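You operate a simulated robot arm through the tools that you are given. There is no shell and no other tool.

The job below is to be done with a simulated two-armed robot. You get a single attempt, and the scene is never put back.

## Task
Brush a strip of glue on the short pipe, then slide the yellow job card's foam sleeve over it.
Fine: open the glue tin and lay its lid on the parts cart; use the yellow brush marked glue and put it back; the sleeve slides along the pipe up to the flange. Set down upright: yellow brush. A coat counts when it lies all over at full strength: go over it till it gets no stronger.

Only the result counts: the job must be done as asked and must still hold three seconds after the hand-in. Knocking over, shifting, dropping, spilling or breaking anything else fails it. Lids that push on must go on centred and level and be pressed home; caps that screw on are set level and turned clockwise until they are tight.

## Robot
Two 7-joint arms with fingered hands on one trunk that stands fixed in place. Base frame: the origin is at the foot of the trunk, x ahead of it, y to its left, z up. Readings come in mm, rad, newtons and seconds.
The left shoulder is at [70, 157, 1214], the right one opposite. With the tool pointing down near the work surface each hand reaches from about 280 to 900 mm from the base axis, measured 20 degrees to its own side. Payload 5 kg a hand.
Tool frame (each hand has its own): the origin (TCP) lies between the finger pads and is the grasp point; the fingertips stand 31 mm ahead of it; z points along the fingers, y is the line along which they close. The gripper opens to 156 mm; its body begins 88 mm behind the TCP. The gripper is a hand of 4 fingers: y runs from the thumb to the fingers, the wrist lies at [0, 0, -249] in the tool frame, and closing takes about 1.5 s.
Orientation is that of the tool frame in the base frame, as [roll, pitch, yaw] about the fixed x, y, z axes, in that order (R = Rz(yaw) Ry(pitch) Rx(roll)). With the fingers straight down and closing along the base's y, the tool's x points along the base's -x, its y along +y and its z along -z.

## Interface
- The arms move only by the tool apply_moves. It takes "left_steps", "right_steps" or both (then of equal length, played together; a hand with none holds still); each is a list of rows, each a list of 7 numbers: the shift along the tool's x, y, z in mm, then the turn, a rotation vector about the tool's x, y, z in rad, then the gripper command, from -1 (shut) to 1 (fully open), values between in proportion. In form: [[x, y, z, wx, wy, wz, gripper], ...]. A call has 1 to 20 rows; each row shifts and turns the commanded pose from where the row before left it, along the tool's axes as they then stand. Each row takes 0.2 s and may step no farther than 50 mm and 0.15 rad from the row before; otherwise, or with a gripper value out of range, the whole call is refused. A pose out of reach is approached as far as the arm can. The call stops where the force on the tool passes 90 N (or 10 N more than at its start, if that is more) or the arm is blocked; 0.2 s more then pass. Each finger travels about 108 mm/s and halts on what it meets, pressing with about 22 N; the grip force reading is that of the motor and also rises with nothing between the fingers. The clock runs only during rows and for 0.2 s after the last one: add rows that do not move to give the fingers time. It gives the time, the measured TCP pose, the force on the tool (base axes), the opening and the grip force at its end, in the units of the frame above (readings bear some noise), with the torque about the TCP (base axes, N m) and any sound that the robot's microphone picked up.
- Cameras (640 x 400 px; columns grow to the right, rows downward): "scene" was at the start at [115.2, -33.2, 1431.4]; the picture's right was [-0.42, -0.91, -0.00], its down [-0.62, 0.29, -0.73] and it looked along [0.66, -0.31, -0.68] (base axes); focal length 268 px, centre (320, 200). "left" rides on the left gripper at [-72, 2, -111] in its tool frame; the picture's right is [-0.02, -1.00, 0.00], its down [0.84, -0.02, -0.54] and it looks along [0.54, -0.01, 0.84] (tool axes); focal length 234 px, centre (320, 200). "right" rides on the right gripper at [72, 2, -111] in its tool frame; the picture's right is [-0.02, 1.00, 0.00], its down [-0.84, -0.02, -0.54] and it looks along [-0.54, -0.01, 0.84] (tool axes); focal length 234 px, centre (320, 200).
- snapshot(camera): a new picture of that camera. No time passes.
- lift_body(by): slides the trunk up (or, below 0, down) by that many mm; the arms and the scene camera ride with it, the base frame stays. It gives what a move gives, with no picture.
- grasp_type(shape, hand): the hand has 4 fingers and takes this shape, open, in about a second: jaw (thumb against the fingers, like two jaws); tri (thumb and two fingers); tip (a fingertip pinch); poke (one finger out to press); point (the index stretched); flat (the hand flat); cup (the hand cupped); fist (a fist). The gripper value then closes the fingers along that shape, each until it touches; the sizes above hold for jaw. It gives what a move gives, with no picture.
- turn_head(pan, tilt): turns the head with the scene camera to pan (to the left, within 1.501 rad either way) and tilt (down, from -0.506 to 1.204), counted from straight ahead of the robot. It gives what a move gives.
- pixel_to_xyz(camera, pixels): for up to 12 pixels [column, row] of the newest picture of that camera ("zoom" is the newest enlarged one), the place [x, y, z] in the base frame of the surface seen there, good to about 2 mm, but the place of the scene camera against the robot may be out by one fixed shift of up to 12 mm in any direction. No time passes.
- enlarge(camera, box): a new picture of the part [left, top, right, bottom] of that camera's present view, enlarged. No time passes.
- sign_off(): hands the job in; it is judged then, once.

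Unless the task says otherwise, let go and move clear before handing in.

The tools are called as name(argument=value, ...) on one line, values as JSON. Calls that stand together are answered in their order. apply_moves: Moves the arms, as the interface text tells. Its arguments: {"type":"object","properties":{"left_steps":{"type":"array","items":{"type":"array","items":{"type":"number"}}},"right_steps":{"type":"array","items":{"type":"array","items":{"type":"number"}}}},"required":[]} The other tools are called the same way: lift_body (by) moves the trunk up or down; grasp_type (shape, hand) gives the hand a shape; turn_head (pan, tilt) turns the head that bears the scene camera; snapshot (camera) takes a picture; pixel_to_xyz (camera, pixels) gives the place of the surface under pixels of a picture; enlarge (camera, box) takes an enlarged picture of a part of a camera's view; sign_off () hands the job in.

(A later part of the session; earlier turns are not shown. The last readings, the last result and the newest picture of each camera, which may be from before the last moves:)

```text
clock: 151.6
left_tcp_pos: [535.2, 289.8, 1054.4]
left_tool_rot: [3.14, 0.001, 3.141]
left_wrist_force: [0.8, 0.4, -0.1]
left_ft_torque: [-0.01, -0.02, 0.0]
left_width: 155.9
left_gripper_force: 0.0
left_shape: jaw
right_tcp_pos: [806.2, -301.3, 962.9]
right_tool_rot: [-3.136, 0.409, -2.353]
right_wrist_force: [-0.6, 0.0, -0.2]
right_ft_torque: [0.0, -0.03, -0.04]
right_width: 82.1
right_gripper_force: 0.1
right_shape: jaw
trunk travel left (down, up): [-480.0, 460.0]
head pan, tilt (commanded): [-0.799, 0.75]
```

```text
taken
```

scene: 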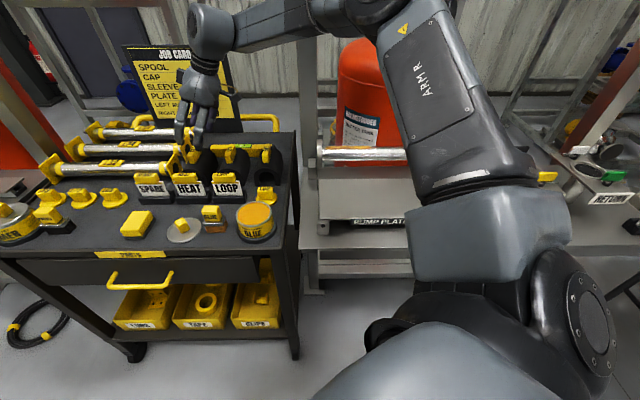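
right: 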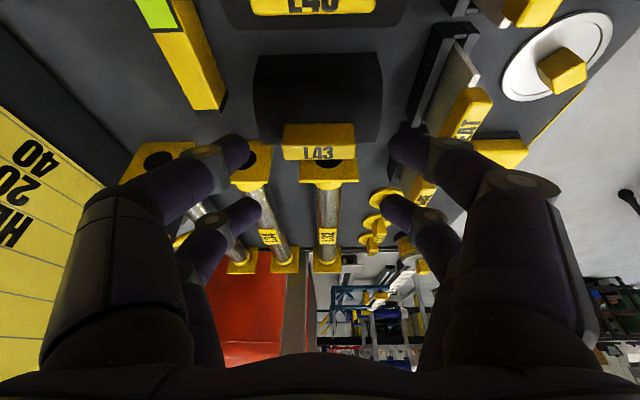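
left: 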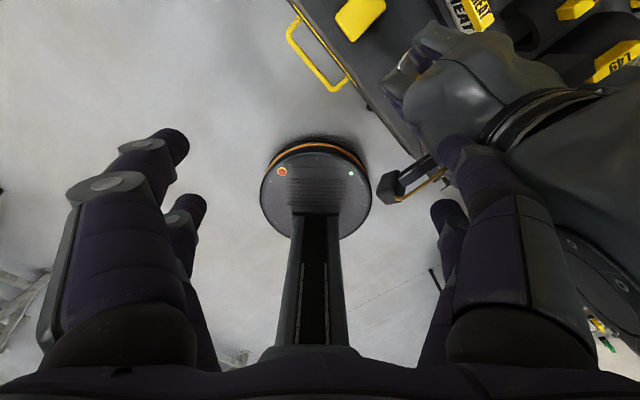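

The hand reached (806,-301,963) without trouble. I'll descend straight down in stages and watch the block come between the far finger pair.

apply_moves(right_steps=[[8, 0, 18.4, 0, 0, 0, 0.06], [8, 0, 18.4, 0, 0, 0, 0.06], [0, 0, 0, 0, 0, 0, 0.06]])

snapshot(camera="right")

enlarge(camera="scene", box=[150, 80, 290, 200])

```text
clock: 152.4
left_tcp_pos: [534.7, 290.2, 1053.4]
left_tool_rot: [3.141, 0.0, 3.141]
left_wrist_force: [0.5, 0.6, -0.2]
left_ft_torque: [-0.01, 0.0, 0.01]
left_width: 155.9
left_gripper_force: 0.1
left_shape: jaw
right_tcp_pos: [804.0, -302.5, 921.5]
right_tool_rot: [-3.138, 0.409, -2.352]
right_wrist_force: [-1.0, -0.4, -1.7]
right_ft_torque: [0.04, 0.04, 0.01]
right_width: 82.1
right_gripper_force: 0.0
right_shape: jaw
trunk travel left (down, up): [-480.0, 460.0]
head pan, tilt (commanded): [-0.799, 0.75]
```

```text
taken
```

right: 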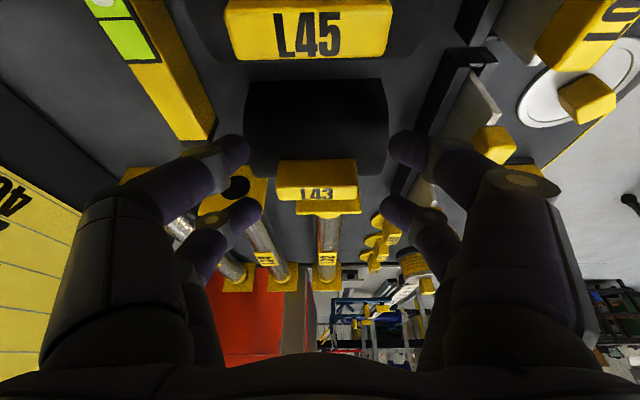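

```text
3.33 times, centred on (220, 140) of scene
```

zoom: 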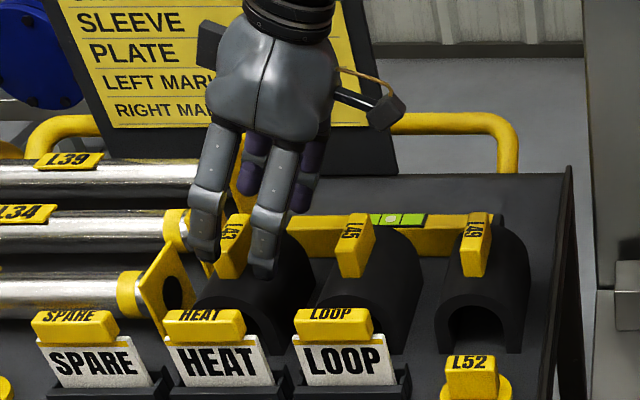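

pixel_to_xyz(camera="right", pixels=[[240, 148], [400, 148], [250, 213], [390, 213], [300, 170], [340, 170], [284, 190], [352, 190], [316, 195], [262, 215], [384, 210], [316, 150]])

```text
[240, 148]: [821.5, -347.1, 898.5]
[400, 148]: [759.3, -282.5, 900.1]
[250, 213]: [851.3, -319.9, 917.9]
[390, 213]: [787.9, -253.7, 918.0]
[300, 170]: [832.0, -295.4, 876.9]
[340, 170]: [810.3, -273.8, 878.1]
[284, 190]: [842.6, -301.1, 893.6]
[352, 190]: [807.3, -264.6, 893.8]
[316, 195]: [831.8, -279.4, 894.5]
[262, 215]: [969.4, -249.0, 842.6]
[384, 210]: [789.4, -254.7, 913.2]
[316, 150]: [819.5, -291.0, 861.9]
```

The far pair's tips are at u≈386, right on the block's centre line. I'll descend the last 28 mm and close.

apply_moves(right_steps=[[5.6, -1, 13, 0, 0, 0, 0.06], [5.6, 0, 13, 0, 0, 0, 0.06], [0, 0, 0, 0, 0, 0, 0.06]])

snapshot(camera="right")

enlarge(camera="scene", box=[150, 80, 290, 200])

```text
clock: 153.2
left_tcp_pos: [536.1, 289.9, 1053.7]
left_tool_rot: [3.141, 0.0, -3.14]
left_wrist_force: [-0.5, -0.9, -0.9]
left_ft_torque: [-0.01, 0.0, 0.02]
left_width: 156.0
left_gripper_force: 0.1
left_shape: jaw
right_tcp_pos: [807.2, -300.3, 891.9]
right_tool_rot: [-3.139, 0.409, -2.354]
right_wrist_force: [0.3, -0.1, -0.1]
right_ft_torque: [0.02, -0.02, -0.03]
right_width: 81.9
right_gripper_force: 0.0
right_shape: jaw
trunk travel left (down, up): [-480.0, 460.0]
head pan, tilt (commanded): [-0.799, 0.75]
```

```text
taken
```

right: 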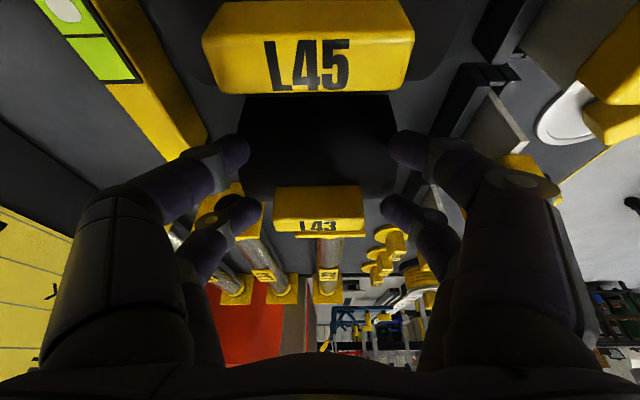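

```text
3.33 times, centred on (220, 140) of scene
```

zoom: 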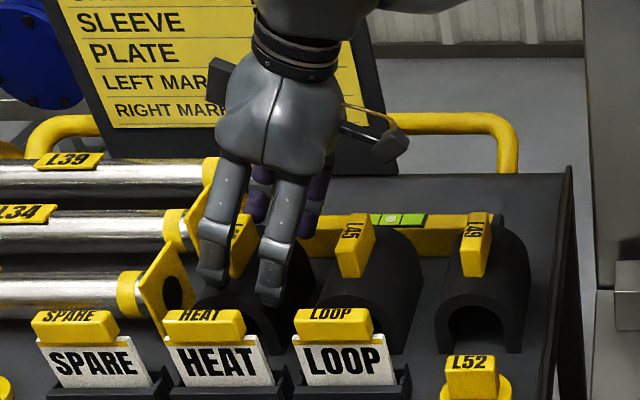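

The block sits squarely between the far fingertips. I'll close only part-way, to a command width of 39 mm, so that pair presses the 55 mm block while the near pair stays apart.

apply_moves(right_steps=[[0, 0, 0, 0, 0, 0, -0.1], [0, 0, 0, 0, 0, 0, -0.3], [0, 0, 0, 0, 0, 0, -0.5], [0, 0, 0, 0, 0, 0, -0.5], [0, 0, 0, 0, 0, 0, -0.5]])

snapshot(camera="right")

enlarge(camera="scene", box=[150, 80, 290, 200])

```text
clock: 154.4
left_tcp_pos: [535.1, 289.2, 1054.9]
left_tool_rot: [-3.141, 0.0, -3.14]
left_wrist_force: [0.4, 0.7, 0.2]
left_ft_torque: [0.0, 0.04, 0.0]
left_width: 156.3
left_gripper_force: 0.1
left_shape: jaw
right_tcp_pos: [807.2, -300.4, 893.2]
right_tool_rot: [-3.137, 0.408, -2.354]
right_wrist_force: [0.1, -0.1, 3.0]
right_ft_torque: [0.04, -0.05, 0.0]
right_width: 43.8
right_gripper_force: 0.0
right_shape: jaw
trunk travel left (down, up): [-480.0, 460.0]
head pan, tilt (commanded): [-0.799, 0.75]
```

```text
taken
```

right: 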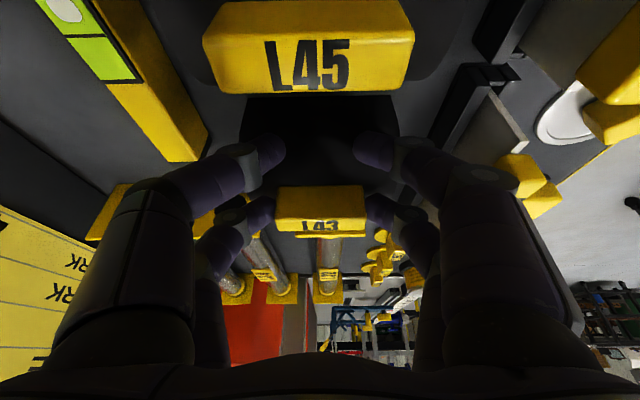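

```text
3.33 times, centred on (220, 140) of scene
```

zoom: 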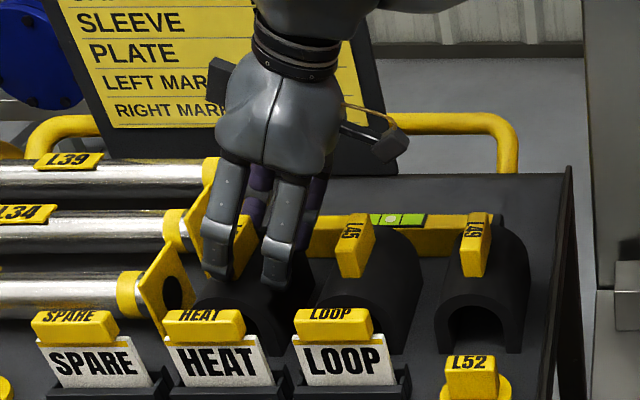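

apply_moves(right_steps=[[0, 0, 0, 0, 0, 0, -0.75], [0, 0, 0, 0, 0, 0, -1], [0, 0, 0, 0, 0, 0, -1], [0, 0, 0, 0, 0, 0, -1]])

enlarge(camera="right", box=[200, 80, 440, 280])

```text
clock: 155.4
left_tcp_pos: [535.4, 289.1, 1053.2]
left_tool_rot: [3.141, 0.0, -3.14]
left_wrist_force: [1.0, 0.6, -0.2]
left_ft_torque: [-0.03, 0.01, 0.03]
left_width: 156.0
left_gripper_force: 0.0
left_shape: jaw
right_tcp_pos: [806.9, -300.9, 893.1]
right_tool_rot: [-3.139, 0.409, -2.354]
right_wrist_force: [-0.1, 0.1, -1.1]
right_ft_torque: [-0.02, 0.01, 0.0]
right_width: 9.7
right_gripper_force: 22.3
right_shape: jaw
trunk travel left (down, up): [-480.0, 460.0]
head pan, tilt (commanded): [-0.799, 0.75]
```

```text
2.00 times, centred on (320, 180) of right
```

zoom: 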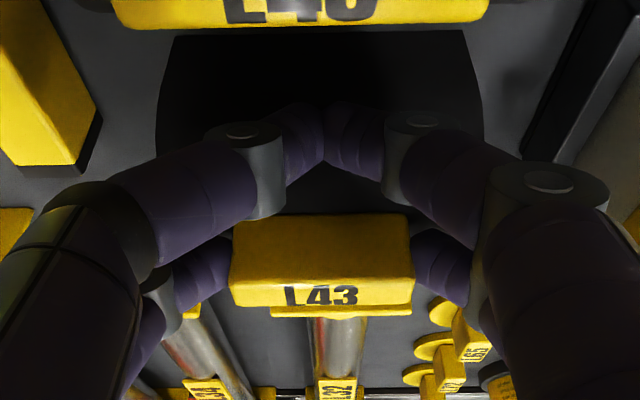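

Both ends of the block are gripped with 22 N. I'll lift 12 mm and check that only L43 rises, level.

apply_moves(right_steps=[[-1.6, 0, -3.7, 0, 0, 0, -1], [-3.2, 0, -7.3, 0, 0, 0, -1], [-7.9, 0, -18.4, 0, 0, 0, -1], [0, 0, 0, 0, 0, 0, -1]])

enlarge(camera="right", box=[200, 80, 440, 280])

enlarge(camera="scene", box=[150, 80, 290, 200])

```text
clock: 156.4
left_tcp_pos: [536.5, 289.0, 1053.9]
left_tool_rot: [3.141, -0.001, 3.141]
left_wrist_force: [0.4, 0.0, 0.0]
left_ft_torque: [0.01, 0.0, 0.01]
left_width: 155.8
left_gripper_force: 0.0
left_shape: jaw
right_tcp_pos: [809.1, -301.6, 924.8]
right_tool_rot: [-3.139, 0.407, -2.355]
right_wrist_force: [0.1, 0.1, -0.3]
right_ft_torque: [-0.04, 0.01, 0.02]
right_width: 9.6
right_gripper_force: 22.3
right_shape: jaw
trunk travel left (down, up): [-480.0, 460.0]
head pan, tilt (commanded): [-0.799, 0.75]
```

```text
2.00 times, centred on (320, 180) of right
```

zoom: 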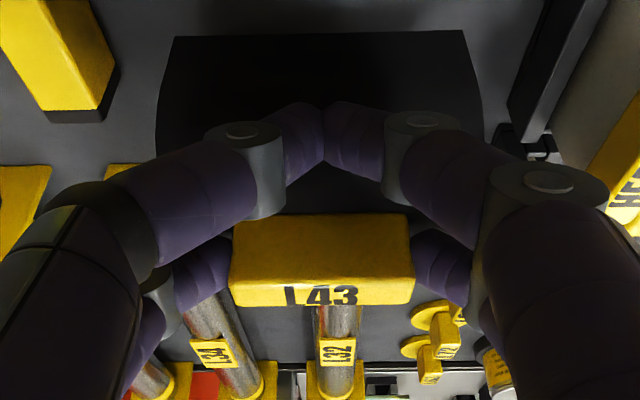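

```text
3.33 times, centred on (220, 140) of scene
```

zoom: 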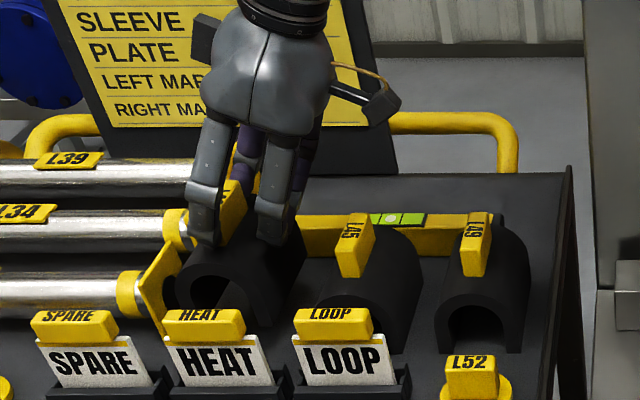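

enlarge(camera="scene", box=[180, 120, 250, 180])

pixel_to_xyz(camera="right", pixels=[[318, 226], [318, 190], [285, 228], [400, 226], [318, 110], [318, 130], [405, 160], [300, 200], [345, 200]])

```text
6.67 times, centred on (215, 150) of scene
```

zoom: 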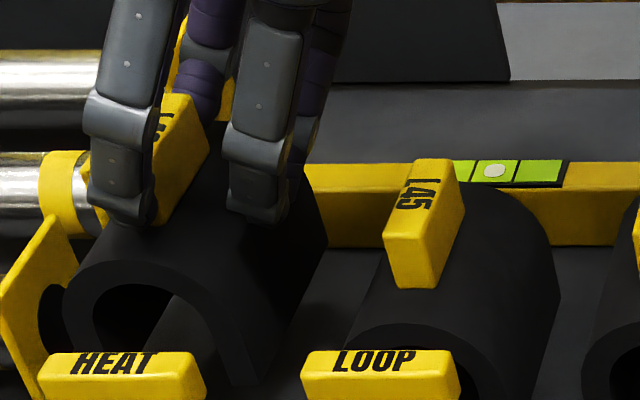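

```text
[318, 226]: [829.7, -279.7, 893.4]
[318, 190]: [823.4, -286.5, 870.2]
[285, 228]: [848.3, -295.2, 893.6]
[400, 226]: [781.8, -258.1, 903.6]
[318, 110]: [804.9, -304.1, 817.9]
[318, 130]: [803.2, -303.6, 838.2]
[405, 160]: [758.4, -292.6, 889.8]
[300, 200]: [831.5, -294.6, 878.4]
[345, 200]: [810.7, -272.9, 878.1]
```

snapshot(camera="right")

pixel_to_xyz(camera="right", pixels=[[318, 229], [318, 192], [290, 229], [345, 229], [285, 222], [400, 150], [318, 100], [318, 130], [290, 195], [345, 195], [318, 222], [318, 160]])

```text
taken
```

right: 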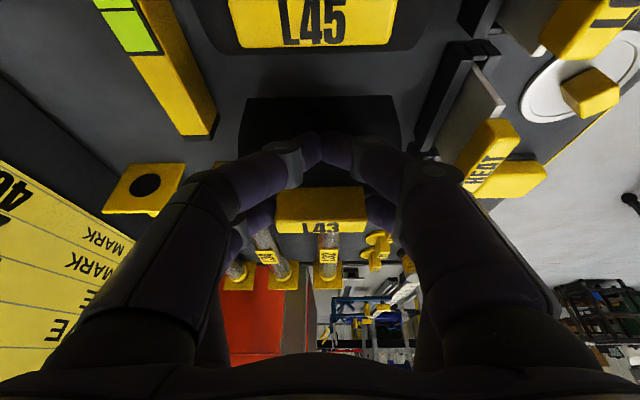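

```text
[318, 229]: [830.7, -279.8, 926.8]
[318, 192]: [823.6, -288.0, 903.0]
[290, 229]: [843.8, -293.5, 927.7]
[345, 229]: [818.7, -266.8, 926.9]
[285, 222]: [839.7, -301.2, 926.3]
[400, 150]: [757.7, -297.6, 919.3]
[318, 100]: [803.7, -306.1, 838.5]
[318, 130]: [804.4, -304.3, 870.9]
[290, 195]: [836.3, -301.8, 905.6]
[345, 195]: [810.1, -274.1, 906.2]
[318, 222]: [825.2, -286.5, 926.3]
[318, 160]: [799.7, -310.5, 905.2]
```

L43's block reads level at z≈927, and the sleeve hangs properly. I'll raise everything with the trunk so that the sleeve clears the other items.

lift_body(by=125)

snapshot(camera="scene")

```text
clock: 157.9
left_tcp_pos: [535.9, 289.4, 1179.1]
left_tool_rot: [3.142, 0.0, -3.141]
left_wrist_force: [0.8, -0.3, -0.1]
left_ft_torque: [0.02, -0.01, 0.01]
left_width: 156.0
left_gripper_force: 0.0
left_shape: jaw
right_tcp_pos: [808.1, -300.4, 1049.9]
right_tool_rot: [-3.14, 0.409, -2.355]
right_wrist_force: [-0.2, 0.1, -1.5]
right_ft_torque: [-0.05, -0.02, -0.03]
right_width: 9.6
right_gripper_force: 22.2
right_shape: jaw
trunk travel left (down, up): [-605.0, 335.0]
head pan, tilt (commanded): [-0.799, 0.75]
```

```text
taken
```

scene: 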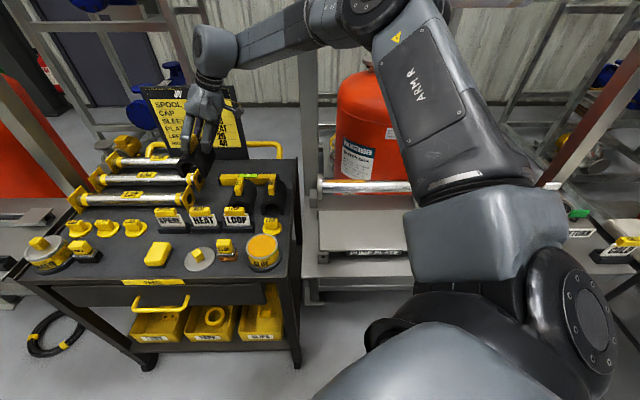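

The sleeve hangs clear at TCP z≈1050. I'll draw it back toward the cart's front, away from the post, and then turn it 90° clockwise in free air.

apply_moves(right_steps=[[27.8, 23.3, -12.05, 0, 0, 0, -1], [27.8, 23.3, -12.05, 0, 0, 0, -1], [27.8, 23.3, -12.05, 0, 0, 0, -1], [27.8, 23.3, -12.05, 0, 0, 0, -1], [27.8, 23.3, -12.05, 0, 0, 0, -1], [27.8, 23.3, -12.05, 0, 0, 0, -1], [0, 0, 0, 0, 0, 0, -1]])

snapshot(camera="scene")

enlarge(camera="scene", box=[200, 60, 340, 200])

```text
clock: 159.5
left_tcp_pos: [536.7, 289.0, 1177.4]
left_tool_rot: [3.141, 0.001, 3.141]
left_wrist_force: [-0.1, 0.4, -0.1]
left_ft_torque: [0.02, 0.0, -0.02]
left_width: 155.7
left_gripper_force: 0.2
left_shape: jaw
right_tcp_pos: [578.4, -330.7, 1049.4]
right_tool_rot: [-3.138, 0.407, -2.355]
right_wrist_force: [0.3, 0.3, -1.0]
right_ft_torque: [-0.01, 0.03, 0.0]
right_width: 9.4
right_gripper_force: 22.1
right_shape: jaw
trunk travel left (down, up): [-605.0, 335.0]
head pan, tilt (commanded): [-0.799, 0.75]
```

```text
taken
```

scene: 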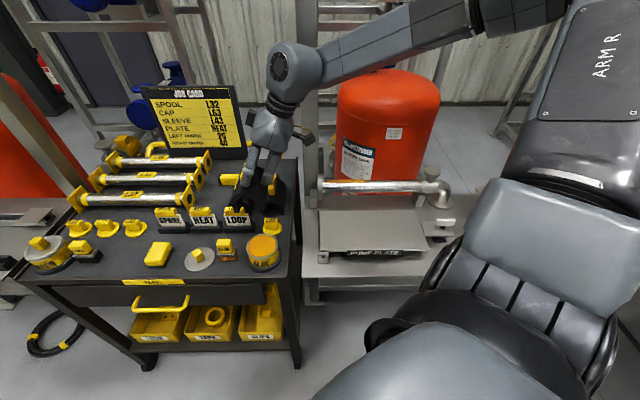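

```text
2.86 times, centred on (270, 130) of scene
```

zoom: 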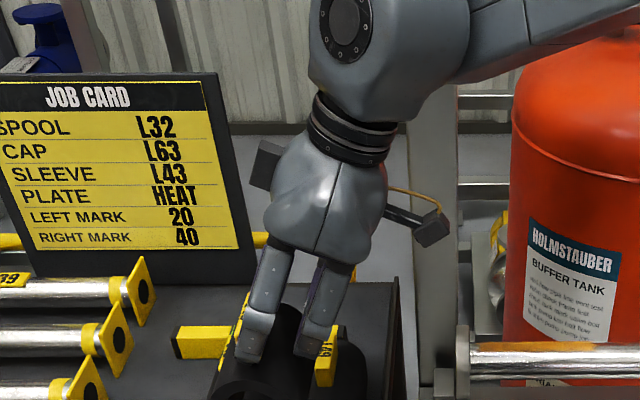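

The sleeve hangs clear of everything, so I'll turn it 90° clockwise about the vertical, keeping the same tilt.

apply_moves(right_steps=[[0, 0, 0, 0.0567, 0, 0.1311, -1], [0, 0, 0, 0.0567, 0, 0.1311, -1], [0, 0, 0, 0.0567, 0, 0.1311, -1], [0, 0, 0, 0.0567, 0, 0.1311, -1], [0, 0, 0, 0.0567, 0, 0.1311, -1], [0, 0, 0, 0.0567, 0, 0.1311, -1], [0, 0, 0, 0.0567, 0, 0.1311, -1], [0, 0, 0, 0.0567, 0, 0.1311, -1], [0, 0, 0, 0.0567, 0, 0.1311, -1], [0, 0, 0, 0.0567, 0, 0.1311, -1], [0, 0, 0, 0.0567, 0, 0.1311, -1], [0, 0, 0, 0, 0, 0, -1]])

snapshot(camera="scene")

snapshot(camera="right")

```text
clock: 162.1
left_tcp_pos: [534.9, 288.8, 1180.1]
left_tool_rot: [3.14, 0.001, 3.141]
left_wrist_force: [-0.1, -0.3, -0.2]
left_ft_torque: [-0.04, -0.02, 0.0]
left_width: 155.9
left_gripper_force: 0.1
left_shape: jaw
right_tcp_pos: [581.5, -329.4, 1050.9]
right_tool_rot: [-3.141, 0.412, 2.355]
right_wrist_force: [1.2, 0.7, 0.1]
right_ft_torque: [0.04, 0.01, -0.05]
right_width: 9.3
right_gripper_force: 21.8
right_shape: jaw
trunk travel left (down, up): [-605.0, 335.0]
head pan, tilt (commanded): [-0.799, 0.75]
```

```text
taken
```

scene: 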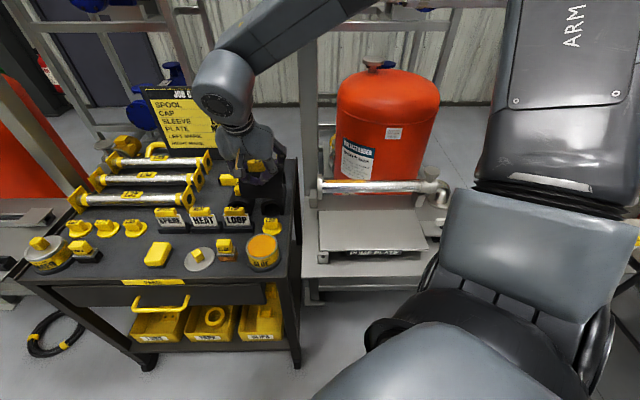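

```text
taken
```

right: 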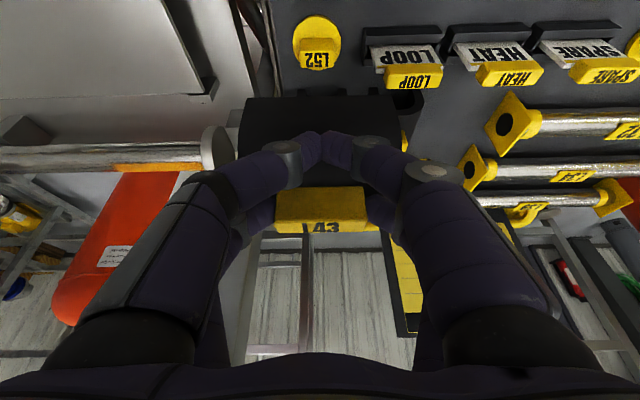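

The sleeve is turned and level, with its axis along the pipe direction. I'll carry it over the skid in front of the pipe's far half.

apply_moves(right_steps=[[-4.7, -40.2, 2.04, 0, 0, 0, -1], [-4.7, -40.2, 2.04, 0, 0, 0, -1], [-4.7, -40.2, 2.04, 0, 0, 0, -1], [-4.7, -40.2, 2.04, 0, 0, 0, -1], [-4.7, -40.2, 2.04, 0, 0, 0, -1], [-4.7, -40.2, 2.04, 0, 0, 0, -1], [-4.7, -40.2, 2.04, 0, 0, 0, -1], [-4.7, -40.2, 2.04, 0, 0, 0, -1], [-4.7, -40.2, 2.04, 0, 0, 0, -1], [0, 0, 0, 0, 0, 0, -1]])

snapshot(camera="scene")

snapshot(camera="right")

```text
clock: 164.3
left_tcp_pos: [535.9, 289.7, 1178.2]
left_tool_rot: [-3.141, 0.0, 3.141]
left_wrist_force: [1.0, -0.4, -1.3]
left_ft_torque: [-0.06, 0.08, 0.03]
left_width: 156.0
left_gripper_force: 0.0
left_shape: jaw
right_tcp_pos: [356.5, -617.1, 1047.3]
right_tool_rot: [-3.14, 0.412, 2.357]
right_wrist_force: [0.8, 0.6, 0.0]
right_ft_torque: [0.01, 0.08, -0.04]
right_width: 9.6
right_gripper_force: 21.9
right_shape: jaw
trunk travel left (down, up): [-605.0, 335.0]
head pan, tilt (commanded): [-0.799, 0.75]
```

```text
taken
```

scene: 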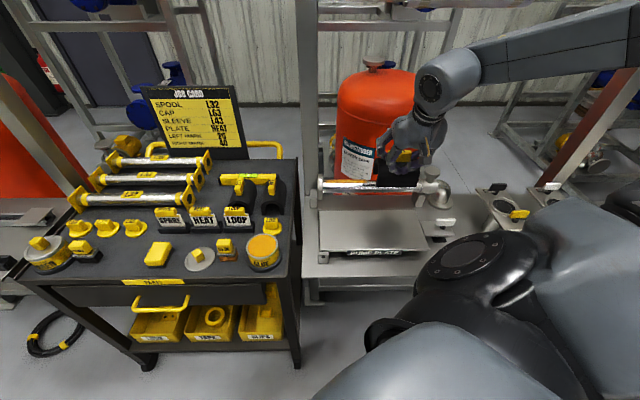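

```text
taken
```

right: 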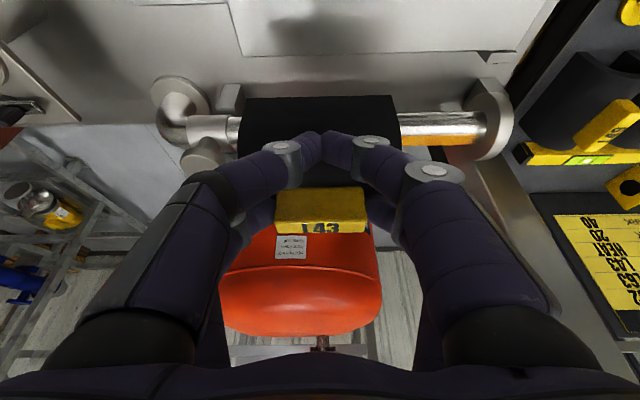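

The sleeve is parallel to the pipe, over its clean half. I'll move it back 68 mm, so that it is right above the pipe, and check the alignment.

apply_moves(right_steps=[[-31.2, 0, 13.6, 0, 0, 0, -1], [-31.2, 0, 13.6, 0, 0, 0, -1], [0, 0, 0, 0, 0, 0, -1]])

snapshot(camera="right")

enlarge(camera="scene", box=[320, 100, 460, 220])

```text
clock: 165.1
left_tcp_pos: [534.2, 289.9, 1180.1]
left_tool_rot: [3.142, 0.003, -3.141]
left_wrist_force: [-0.7, 0.4, -0.2]
left_ft_torque: [-0.01, -0.04, -0.03]
left_width: 156.2
left_gripper_force: 0.2
left_shape: jaw
right_tcp_pos: [404.4, -669.2, 1050.0]
right_tool_rot: [-3.14, 0.413, 2.356]
right_wrist_force: [1.2, 0.6, 0.2]
right_ft_torque: [0.05, 0.03, -0.01]
right_width: 9.6
right_gripper_force: 22.2
right_shape: jaw
trunk travel left (down, up): [-605.0, 335.0]
head pan, tilt (commanded): [-0.799, 0.75]
```

```text
taken
```

right: 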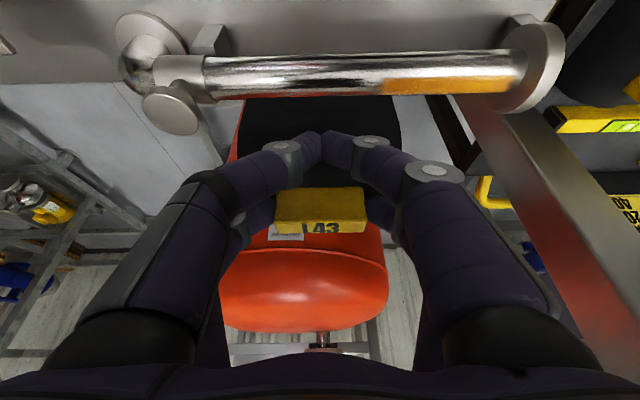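

```text
3.33 times, centred on (390, 160) of scene
```

zoom: 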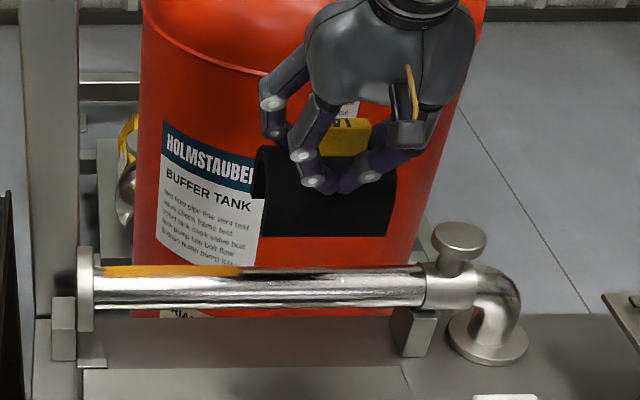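

pixel_to_xyz(camera="right", pixels=[[320, 228], [285, 228], [355, 228], [320, 195], [280, 195], [362, 195], [245, 110], [398, 110], [320, 110], [300, 80], [420, 75], [240, 75]])

enlarge(camera="right", box=[220, 40, 420, 250])

```text
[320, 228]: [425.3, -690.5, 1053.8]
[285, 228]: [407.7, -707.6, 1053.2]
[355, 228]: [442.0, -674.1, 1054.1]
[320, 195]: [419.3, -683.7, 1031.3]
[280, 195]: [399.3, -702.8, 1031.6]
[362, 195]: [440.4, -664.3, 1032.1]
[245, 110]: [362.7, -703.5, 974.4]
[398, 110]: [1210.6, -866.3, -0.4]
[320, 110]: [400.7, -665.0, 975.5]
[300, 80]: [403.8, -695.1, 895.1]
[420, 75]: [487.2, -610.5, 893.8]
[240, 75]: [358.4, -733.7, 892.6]
```

```text
1.90 times, centred on (320, 145) of right
```

zoom: 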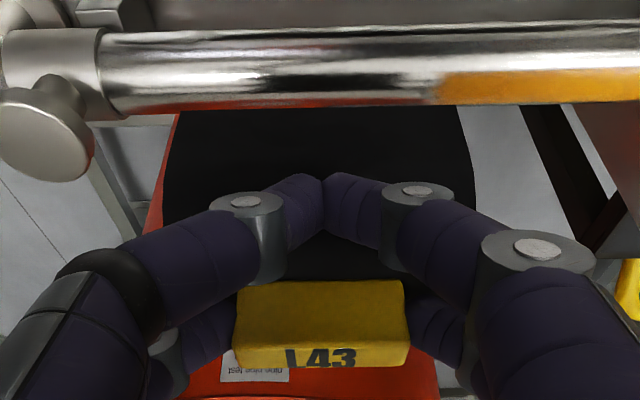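

The block top is level at z≈1053.6, with its centre near v≈787. I'll sample across the pipe with the same camera to find its centre line precisely.

pixel_to_xyz(camera="right", pixels=[[300, 58], [300, 62], [300, 66], [300, 70], [300, 74], [300, 78], [300, 82], [300, 86], [300, 90], [300, 93], [300, 96], [300, 55]])

pixel_to_xyz(camera="zoom", pixels=[[240, 288], [405, 288], [245, 345], [403, 340], [320, 300], [320, 320], [320, 340], [320, 350], [320, 360], [180, 130], [455, 130], [330, 140]])

```text
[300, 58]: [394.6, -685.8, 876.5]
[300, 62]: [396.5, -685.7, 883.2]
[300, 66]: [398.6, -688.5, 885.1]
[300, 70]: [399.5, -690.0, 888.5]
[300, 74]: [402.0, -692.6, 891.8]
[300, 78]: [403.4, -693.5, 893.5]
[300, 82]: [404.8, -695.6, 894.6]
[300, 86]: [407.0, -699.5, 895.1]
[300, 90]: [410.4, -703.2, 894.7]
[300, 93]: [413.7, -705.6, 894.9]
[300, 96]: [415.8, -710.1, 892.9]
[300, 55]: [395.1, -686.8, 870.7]
```

```text
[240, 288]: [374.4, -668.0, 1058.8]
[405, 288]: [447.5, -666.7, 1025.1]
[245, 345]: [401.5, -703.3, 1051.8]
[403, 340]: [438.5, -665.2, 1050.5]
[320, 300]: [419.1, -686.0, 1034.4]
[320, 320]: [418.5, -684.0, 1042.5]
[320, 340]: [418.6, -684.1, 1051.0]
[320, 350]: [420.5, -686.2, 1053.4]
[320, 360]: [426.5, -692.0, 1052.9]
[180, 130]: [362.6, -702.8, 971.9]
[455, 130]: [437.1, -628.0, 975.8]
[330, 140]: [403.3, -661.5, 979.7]
```

The pipe centre is at v≈784.7 with radius ≈20, and the sleeve centre is at v≈787. I'll shift 2 mm and lower to just above the pipe.

apply_moves(right_steps=[[2.1, 0, -0.9, 0, 0, 0, -1], [10, 0, 22.9, 0, 0, 0, -1], [10, 0, 22.9, 0, 0, 0, -1], [0, 0, 0, 0, 0, 0, -1]])

snapshot(camera="right")

enlarge(camera="scene", box=[340, 120, 440, 210])

```text
clock: 166.1
left_tcp_pos: [534.9, 291.0, 1179.1]
left_tool_rot: [3.141, 0.002, 3.14]
left_wrist_force: [-0.1, -0.4, -0.6]
left_ft_torque: [-0.01, -0.04, 0.0]
left_width: 156.0
left_gripper_force: 0.0
left_shape: jaw
right_tcp_pos: [402.5, -665.0, 1003.0]
right_tool_rot: [-3.141, 0.414, 2.355]
right_wrist_force: [-0.1, 0.5, -0.2]
right_ft_torque: [0.0, 0.0, -0.02]
right_width: 9.6
right_gripper_force: 21.6
right_shape: jaw
trunk travel left (down, up): [-605.0, 335.0]
head pan, tilt (commanded): [-0.799, 0.75]
```

```text
taken
```

right: 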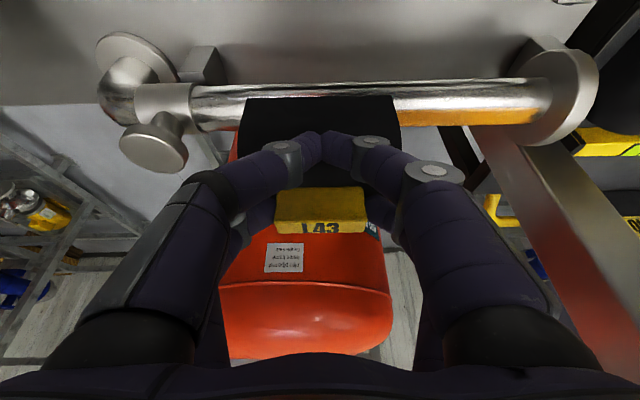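

```text
4.44 times, centred on (390, 165) of scene
```

zoom: 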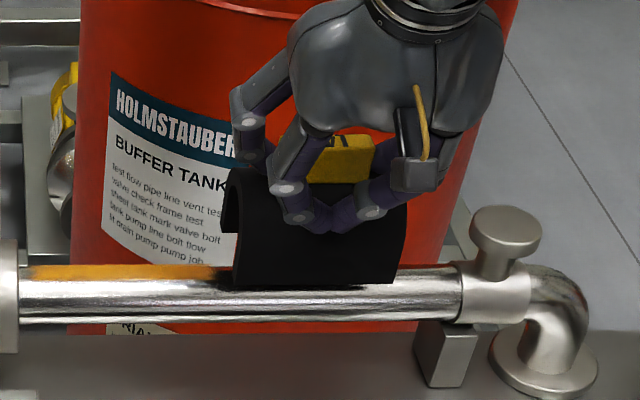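

pixel_to_xyz(camera="right", pixels=[[320, 200], [320, 210], [320, 228], [250, 115], [390, 115], [320, 115], [430, 85], [430, 95], [430, 105], [430, 115], [430, 120], [430, 123]])

```text
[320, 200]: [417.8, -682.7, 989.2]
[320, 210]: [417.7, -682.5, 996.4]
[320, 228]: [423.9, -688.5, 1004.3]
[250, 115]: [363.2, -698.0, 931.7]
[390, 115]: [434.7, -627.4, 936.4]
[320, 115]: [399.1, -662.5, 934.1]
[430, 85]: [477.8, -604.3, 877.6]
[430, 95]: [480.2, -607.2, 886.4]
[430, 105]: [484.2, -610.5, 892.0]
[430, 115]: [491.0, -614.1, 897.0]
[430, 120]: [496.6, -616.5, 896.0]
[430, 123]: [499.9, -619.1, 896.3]
```

The sleeve and pipe centre lines agree within about 1 mm. I'll lower it over the pipe in small steps with the force in view.

apply_moves(right_steps=[[3.2, 0, 7.3, 0, 0, 0, -1], [3.2, 0, 7.3, 0, 0, 0, -1], [2, 0, 4.6, 0, 0, 0, -1], [0, 0, 0, 0, 0, 0, -1]])

apply_moves(right_steps=[[2, 0, 4.6, 0, 0, 0, -1], [2, 0, 4.6, 0, 0, 0, -1], [0, 0, 0, 0, 0, 0, -1]])

enlarge(camera="scene", box=[340, 120, 440, 210])

```text
clock: 167.1
left_tcp_pos: [535.7, 289.0, 1177.9]
left_tool_rot: [-3.141, 0.0, 3.141]
left_wrist_force: [-0.8, 0.0, -0.3]
left_ft_torque: [-0.02, -0.02, 0.0]
left_width: 156.0
left_gripper_force: 0.1
left_shape: jaw
right_tcp_pos: [404.8, -666.0, 980.9]
right_tool_rot: [-3.141, 0.411, 2.356]
right_wrist_force: [0.1, -0.2, 0.2]
right_ft_torque: [0.01, 0.02, 0.02]
right_width: 9.5
right_gripper_force: 22.1
right_shape: jaw
trunk travel left (down, up): [-605.0, 335.0]
head pan, tilt (commanded): [-0.799, 0.75]
```

```text
clock: 167.9
left_tcp_pos: [535.3, 289.3, 1179.0]
left_tool_rot: [3.141, 0.0, -3.141]
left_wrist_force: [0.4, -0.6, 0.2]
left_ft_torque: [0.0, -0.04, 0.0]
left_width: 156.0
left_gripper_force: 0.1
left_shape: jaw
right_tcp_pos: [403.9, -665.0, 969.0]
right_tool_rot: [-3.141, 0.411, 2.357]
right_wrist_force: [-0.4, 0.8, -0.9]
right_ft_torque: [0.01, 0.05, -0.03]
right_width: 9.6
right_gripper_force: 21.4
right_shape: jaw
trunk travel left (down, up): [-605.0, 335.0]
head pan, tilt (commanded): [-0.799, 0.75]
```

```text
4.44 times, centred on (390, 165) of scene
```

zoom: 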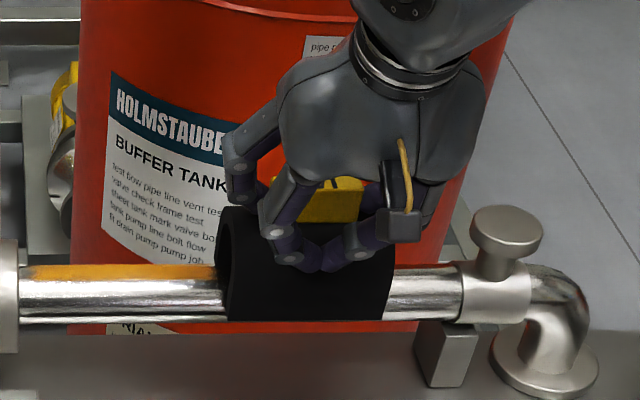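

apply_moves(right_steps=[[2, 0, 4.6, 0, 0, 0, -1], [2, 0, 4.6, 0, 0, 0, -1], [2, 0, 4.6, 0, 0, 0, -1], [0, 0, 0, 0, 0, 0, -1]])

snapshot(camera="scene")

pixel_to_xyz(camera="scene", pixels=[[340, 215], [380, 215], [420, 215], [380, 208], [380, 204], [340, 205], [360, 225], [420, 205]])

enlarge(camera="scene", box=[310, 130, 450, 250])

```text
clock: 168.9
left_tcp_pos: [536.1, 289.1, 1179.6]
left_tool_rot: [3.141, 0.0, -3.141]
left_wrist_force: [0.2, 0.4, 0.4]
left_ft_torque: [0.02, 0.01, 0.01]
left_width: 155.9
left_gripper_force: 0.1
left_shape: jaw
right_tcp_pos: [404.3, -666.5, 954.1]
right_tool_rot: [3.14, 0.412, 2.356]
right_wrist_force: [-0.1, 0.9, -0.3]
right_ft_torque: [-0.01, -0.01, 0.0]
right_width: 9.3
right_gripper_force: 21.8
right_shape: jaw
trunk travel left (down, up): [-605.0, 335.0]
head pan, tilt (commanded): [-0.799, 0.75]
```

```text
taken
```

scene: 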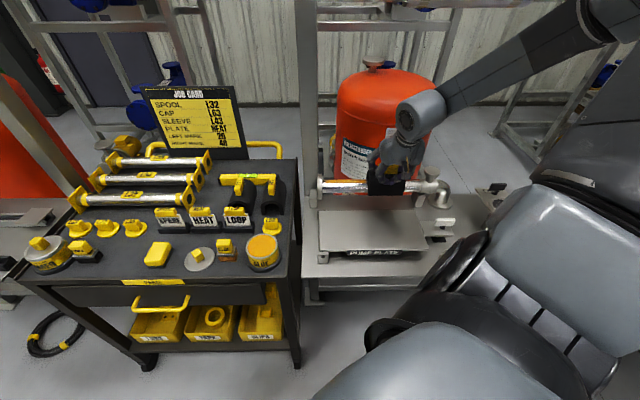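

```text
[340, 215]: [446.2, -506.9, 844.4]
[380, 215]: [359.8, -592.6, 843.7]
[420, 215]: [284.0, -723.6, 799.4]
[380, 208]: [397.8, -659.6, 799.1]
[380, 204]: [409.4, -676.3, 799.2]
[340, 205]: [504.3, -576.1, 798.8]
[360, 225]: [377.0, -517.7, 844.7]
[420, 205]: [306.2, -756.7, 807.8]
```

```text
3.33 times, centred on (380, 190) of scene
```

zoom: 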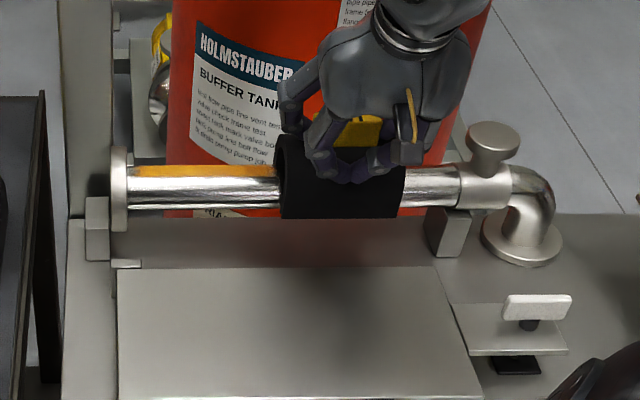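

The sleeve's legs are clear of the plate, and it is going over freely. I'll continue in small steps until the crown rests on the pipe.

apply_moves(right_steps=[[1.6, 0, 3.7, 0, 0, 0, -1], [1.6, 0, 3.7, 0, 0, 0, -1], [0, 0, 0, 0, 0, 0, -1]])

apply_moves(right_steps=[[0.8, 0, 1.8, 0, 0, 0, -1], [0.8, 0, 1.8, 0, 0, 0, -1], [0, 0, 0, 0, 0, 0, -1]])

enlarge(camera="scene", box=[350, 150, 430, 210])

```text
clock: 169.7
left_tcp_pos: [536.3, 289.0, 1179.3]
left_tool_rot: [-3.139, 0.0, -3.139]
left_wrist_force: [0.0, 0.2, -0.5]
left_ft_torque: [-0.01, -0.03, 0.01]
left_width: 155.9
left_gripper_force: 0.2
left_shape: jaw
right_tcp_pos: [405.5, -665.7, 945.8]
right_tool_rot: [3.141, 0.411, 2.359]
right_wrist_force: [0.6, -0.4, -0.4]
right_ft_torque: [0.01, -0.02, 0.01]
right_width: 9.3
right_gripper_force: 21.9
right_shape: jaw
trunk travel left (down, up): [-605.0, 335.0]
head pan, tilt (commanded): [-0.799, 0.75]
```

```text
clock: 170.5
left_tcp_pos: [535.3, 287.8, 1179.5]
left_tool_rot: [3.141, 0.001, 3.142]
left_wrist_force: [-0.4, -0.1, 0.6]
left_ft_torque: [0.02, 0.03, 0.01]
left_width: 156.0
left_gripper_force: 0.0
left_shape: jaw
right_tcp_pos: [404.8, -665.4, 942.4]
right_tool_rot: [3.141, 0.412, 2.356]
right_wrist_force: [-0.8, 0.0, -0.8]
right_ft_torque: [0.01, 0.01, -0.01]
right_width: 9.4
right_gripper_force: 22.0
right_shape: jaw
trunk travel left (down, up): [-605.0, 335.0]
head pan, tilt (commanded): [-0.799, 0.75]
```

```text
6.67 times, centred on (390, 180) of scene
```

zoom: 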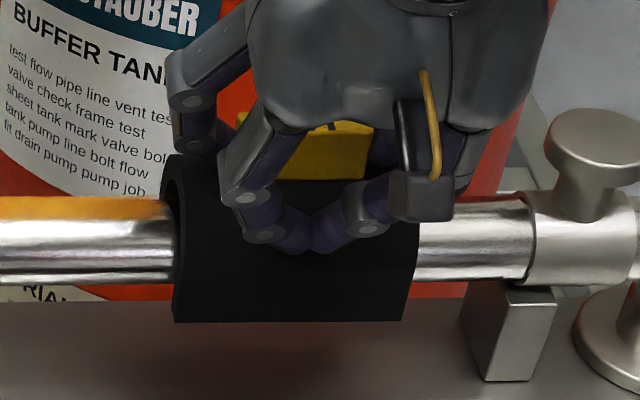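

apply_moves(right_steps=[[0.8, 0, 1.8, 0, 0, 0, -1], [0.8, 0, 1.8, 0, 0, 0, -1], [0, 0, 0, 0, 0, 0, -1]])

apply_moves(right_steps=[[0.8, 0, 1.8, 0, 0, 0, -1], [0, 0, 0, 0, 0, 0, -1]])

enlarge(camera="scene", box=[350, 150, 430, 210])

```text
clock: 171.3
left_tcp_pos: [535.6, 289.5, 1179.2]
left_tool_rot: [-3.141, 0.0, 3.141]
left_wrist_force: [0.7, 0.0, -0.3]
left_ft_torque: [0.01, 0.01, -0.01]
left_width: 156.1
left_gripper_force: 0.2
left_shape: jaw
right_tcp_pos: [404.3, -666.7, 938.0]
right_tool_rot: [-3.141, 0.412, 2.355]
right_wrist_force: [0.1, -0.1, -0.8]
right_ft_torque: [-0.01, 0.02, -0.02]
right_width: 9.7
right_gripper_force: 22.7
right_shape: jaw
trunk travel left (down, up): [-605.0, 335.0]
head pan, tilt (commanded): [-0.799, 0.75]
```

```text
clock: 171.9
left_tcp_pos: [536.2, 288.8, 1179.2]
left_tool_rot: [-3.141, -0.001, -3.14]
left_wrist_force: [-0.3, 0.4, 0.5]
left_ft_torque: [-0.03, -0.02, 0.01]
left_width: 155.8
left_gripper_force: 0.1
left_shape: jaw
right_tcp_pos: [404.4, -665.8, 937.2]
right_tool_rot: [3.141, 0.411, 2.356]
right_wrist_force: [-0.8, 0.0, 0.1]
right_ft_torque: [0.03, 0.02, 0.01]
right_width: 9.8
right_gripper_force: 22.2
right_shape: jaw
trunk travel left (down, up): [-605.0, 335.0]
head pan, tilt (commanded): [-0.799, 0.75]
```

```text
6.67 times, centred on (390, 180) of scene
```

zoom: 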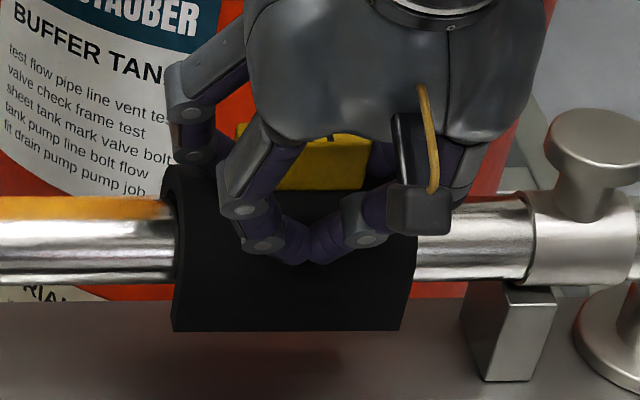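

apply_moves(right_steps=[[0.4, 0, 0.92, 0, 0, 0, -1], [0.4, 0, 0.92, 0, 0, 0, -1], [0, 0, 0, 0, 0, 0, -1]])

apply_moves(right_steps=[[0.4, 0, 0.92, 0, 0, 0, -1], [0.4, 0, 0.92, 0, 0, 0, -1], [0, 0, 0, 0, 0, 0, -1]])

```text
clock: 172.7
left_tcp_pos: [536.0, 288.7, 1179.4]
left_tool_rot: [-3.142, 0.0, -3.141]
left_wrist_force: [0.2, -0.6, -0.6]
left_ft_torque: [-0.01, -0.01, 0.02]
left_width: 155.9
left_gripper_force: 0.1
left_shape: jaw
right_tcp_pos: [402.7, -665.9, 933.6]
right_tool_rot: [3.142, 0.412, 2.354]
right_wrist_force: [-0.6, -0.3, -1.6]
right_ft_torque: [0.01, 0.02, 0.03]
right_width: 9.5
right_gripper_force: 22.2
right_shape: jaw
trunk travel left (down, up): [-605.0, 335.0]
head pan, tilt (commanded): [-0.799, 0.75]
```

```text
clock: 173.5
left_tcp_pos: [536.3, 289.4, 1179.6]
left_tool_rot: [3.141, 0.0, -3.141]
left_wrist_force: [-0.6, 0.1, 0.0]
left_ft_torque: [-0.01, 0.01, 0.0]
left_width: 155.8
left_gripper_force: 0.0
left_shape: jaw
right_tcp_pos: [402.7, -666.0, 932.9]
right_tool_rot: [3.139, 0.413, 2.36]
right_wrist_force: [0.3, 0.7, 0.4]
right_ft_torque: [-0.03, 0.01, 0.0]
right_width: 9.5
right_gripper_force: 22.2
right_shape: jaw
trunk travel left (down, up): [-605.0, 335.0]
head pan, tilt (commanded): [-0.799, 0.75]
```

apply_moves(right_steps=[[0.4, 0, 0.92, 0, 0, 0, -1], [0.4, 0, 0.92, 0, 0, 0, -1], [0, 0, 0, 0, 0, 0, -1]])

snapshot(camera="right")

pixel_to_xyz(camera="right", pixels=[[320, 228], [320, 205], [250, 120], [390, 120], [320, 120], [320, 100], [250, 150], [395, 150]])

enlarge(camera="scene", box=[350, 150, 430, 210])

```text
clock: 174.3
left_tcp_pos: [533.7, 289.3, 1179.3]
left_tool_rot: [-3.141, 0.0, -3.141]
left_wrist_force: [1.2, -0.5, -0.8]
left_ft_torque: [0.02, 0.0, -0.03]
left_width: 155.9
left_gripper_force: 0.0
left_shape: jaw
right_tcp_pos: [402.4, -665.6, 932.3]
right_tool_rot: [3.141, 0.415, 2.357]
right_wrist_force: [0.8, 0.6, 8.9]
right_ft_torque: [-0.14, -0.2, 0.03]
right_width: 9.9
right_gripper_force: 21.9
right_shape: jaw
trunk travel left (down, up): [-605.0, 335.0]
head pan, tilt (commanded): [-0.799, 0.75]
```

```text
taken
```

right: 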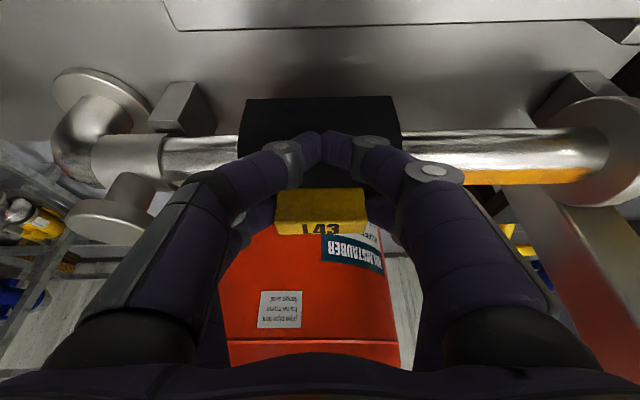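

```text
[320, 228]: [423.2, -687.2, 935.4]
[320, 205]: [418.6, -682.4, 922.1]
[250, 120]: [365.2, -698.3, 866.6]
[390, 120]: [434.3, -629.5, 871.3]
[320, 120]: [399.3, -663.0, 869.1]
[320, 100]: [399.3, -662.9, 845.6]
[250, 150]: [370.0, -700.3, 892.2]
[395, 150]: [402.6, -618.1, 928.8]
```

```text
6.67 times, centred on (390, 180) of scene
```

zoom: 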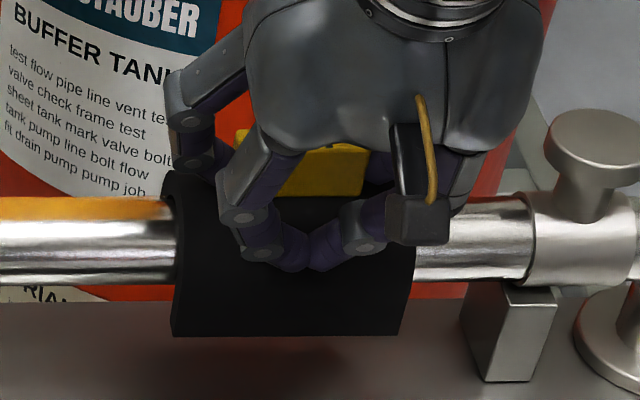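

The crown rests on the pipe (9 N up at TCP z≈932). I'll ease off slightly and slide the sleeve along the pipe toward the flange, over the glued strip.

apply_moves(right_steps=[[-0.6, 0, -1.4, 0, 0, 0, -1], [0, 10, 0, 0, 0, 0, -1], [0, 12, 0, 0, 0, 0, -1], [0, 12, 0, 0, 0, 0, -1], [0, 12, 0, 0, 0, 0, -1], [0, 12, 0, 0, 0, 0, -1], [0, 0, 0, 0, 0, 0, -1]])

enlarge(camera="scene", box=[310, 140, 430, 220])

snapshot(camera="right")

```text
clock: 175.9
left_tcp_pos: [534.8, 289.2, 1179.6]
left_tool_rot: [-3.14, 0.002, -3.141]
left_wrist_force: [-0.2, -0.3, -0.5]
left_ft_torque: [0.01, 0.01, 0.01]
left_width: 155.8
left_gripper_force: 0.1
left_shape: jaw
right_tcp_pos: [442.9, -623.0, 932.3]
right_tool_rot: [-3.141, 0.411, 2.357]
right_wrist_force: [-0.4, -0.7, 5.0]
right_ft_torque: [-0.15, -0.07, -0.03]
right_width: 9.5
right_gripper_force: 21.9
right_shape: jaw
trunk travel left (down, up): [-605.0, 335.0]
head pan, tilt (commanded): [-0.799, 0.75]
```

```text
5.00 times, centred on (370, 180) of scene
```

zoom: 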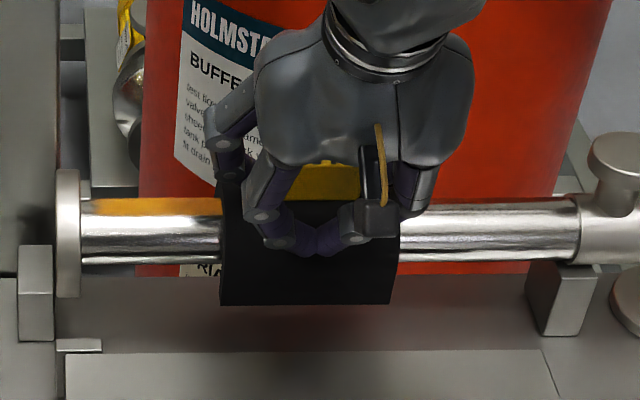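

```text
taken
```

right: 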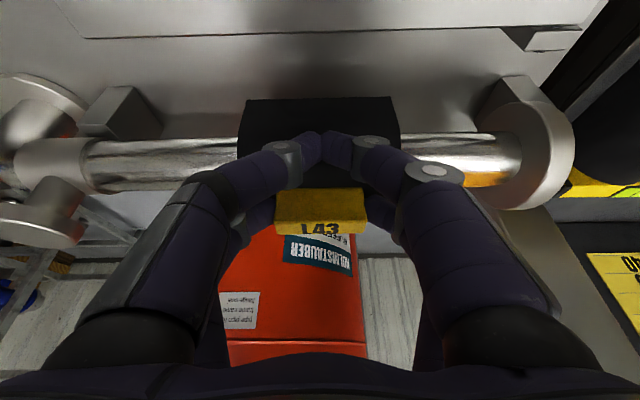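

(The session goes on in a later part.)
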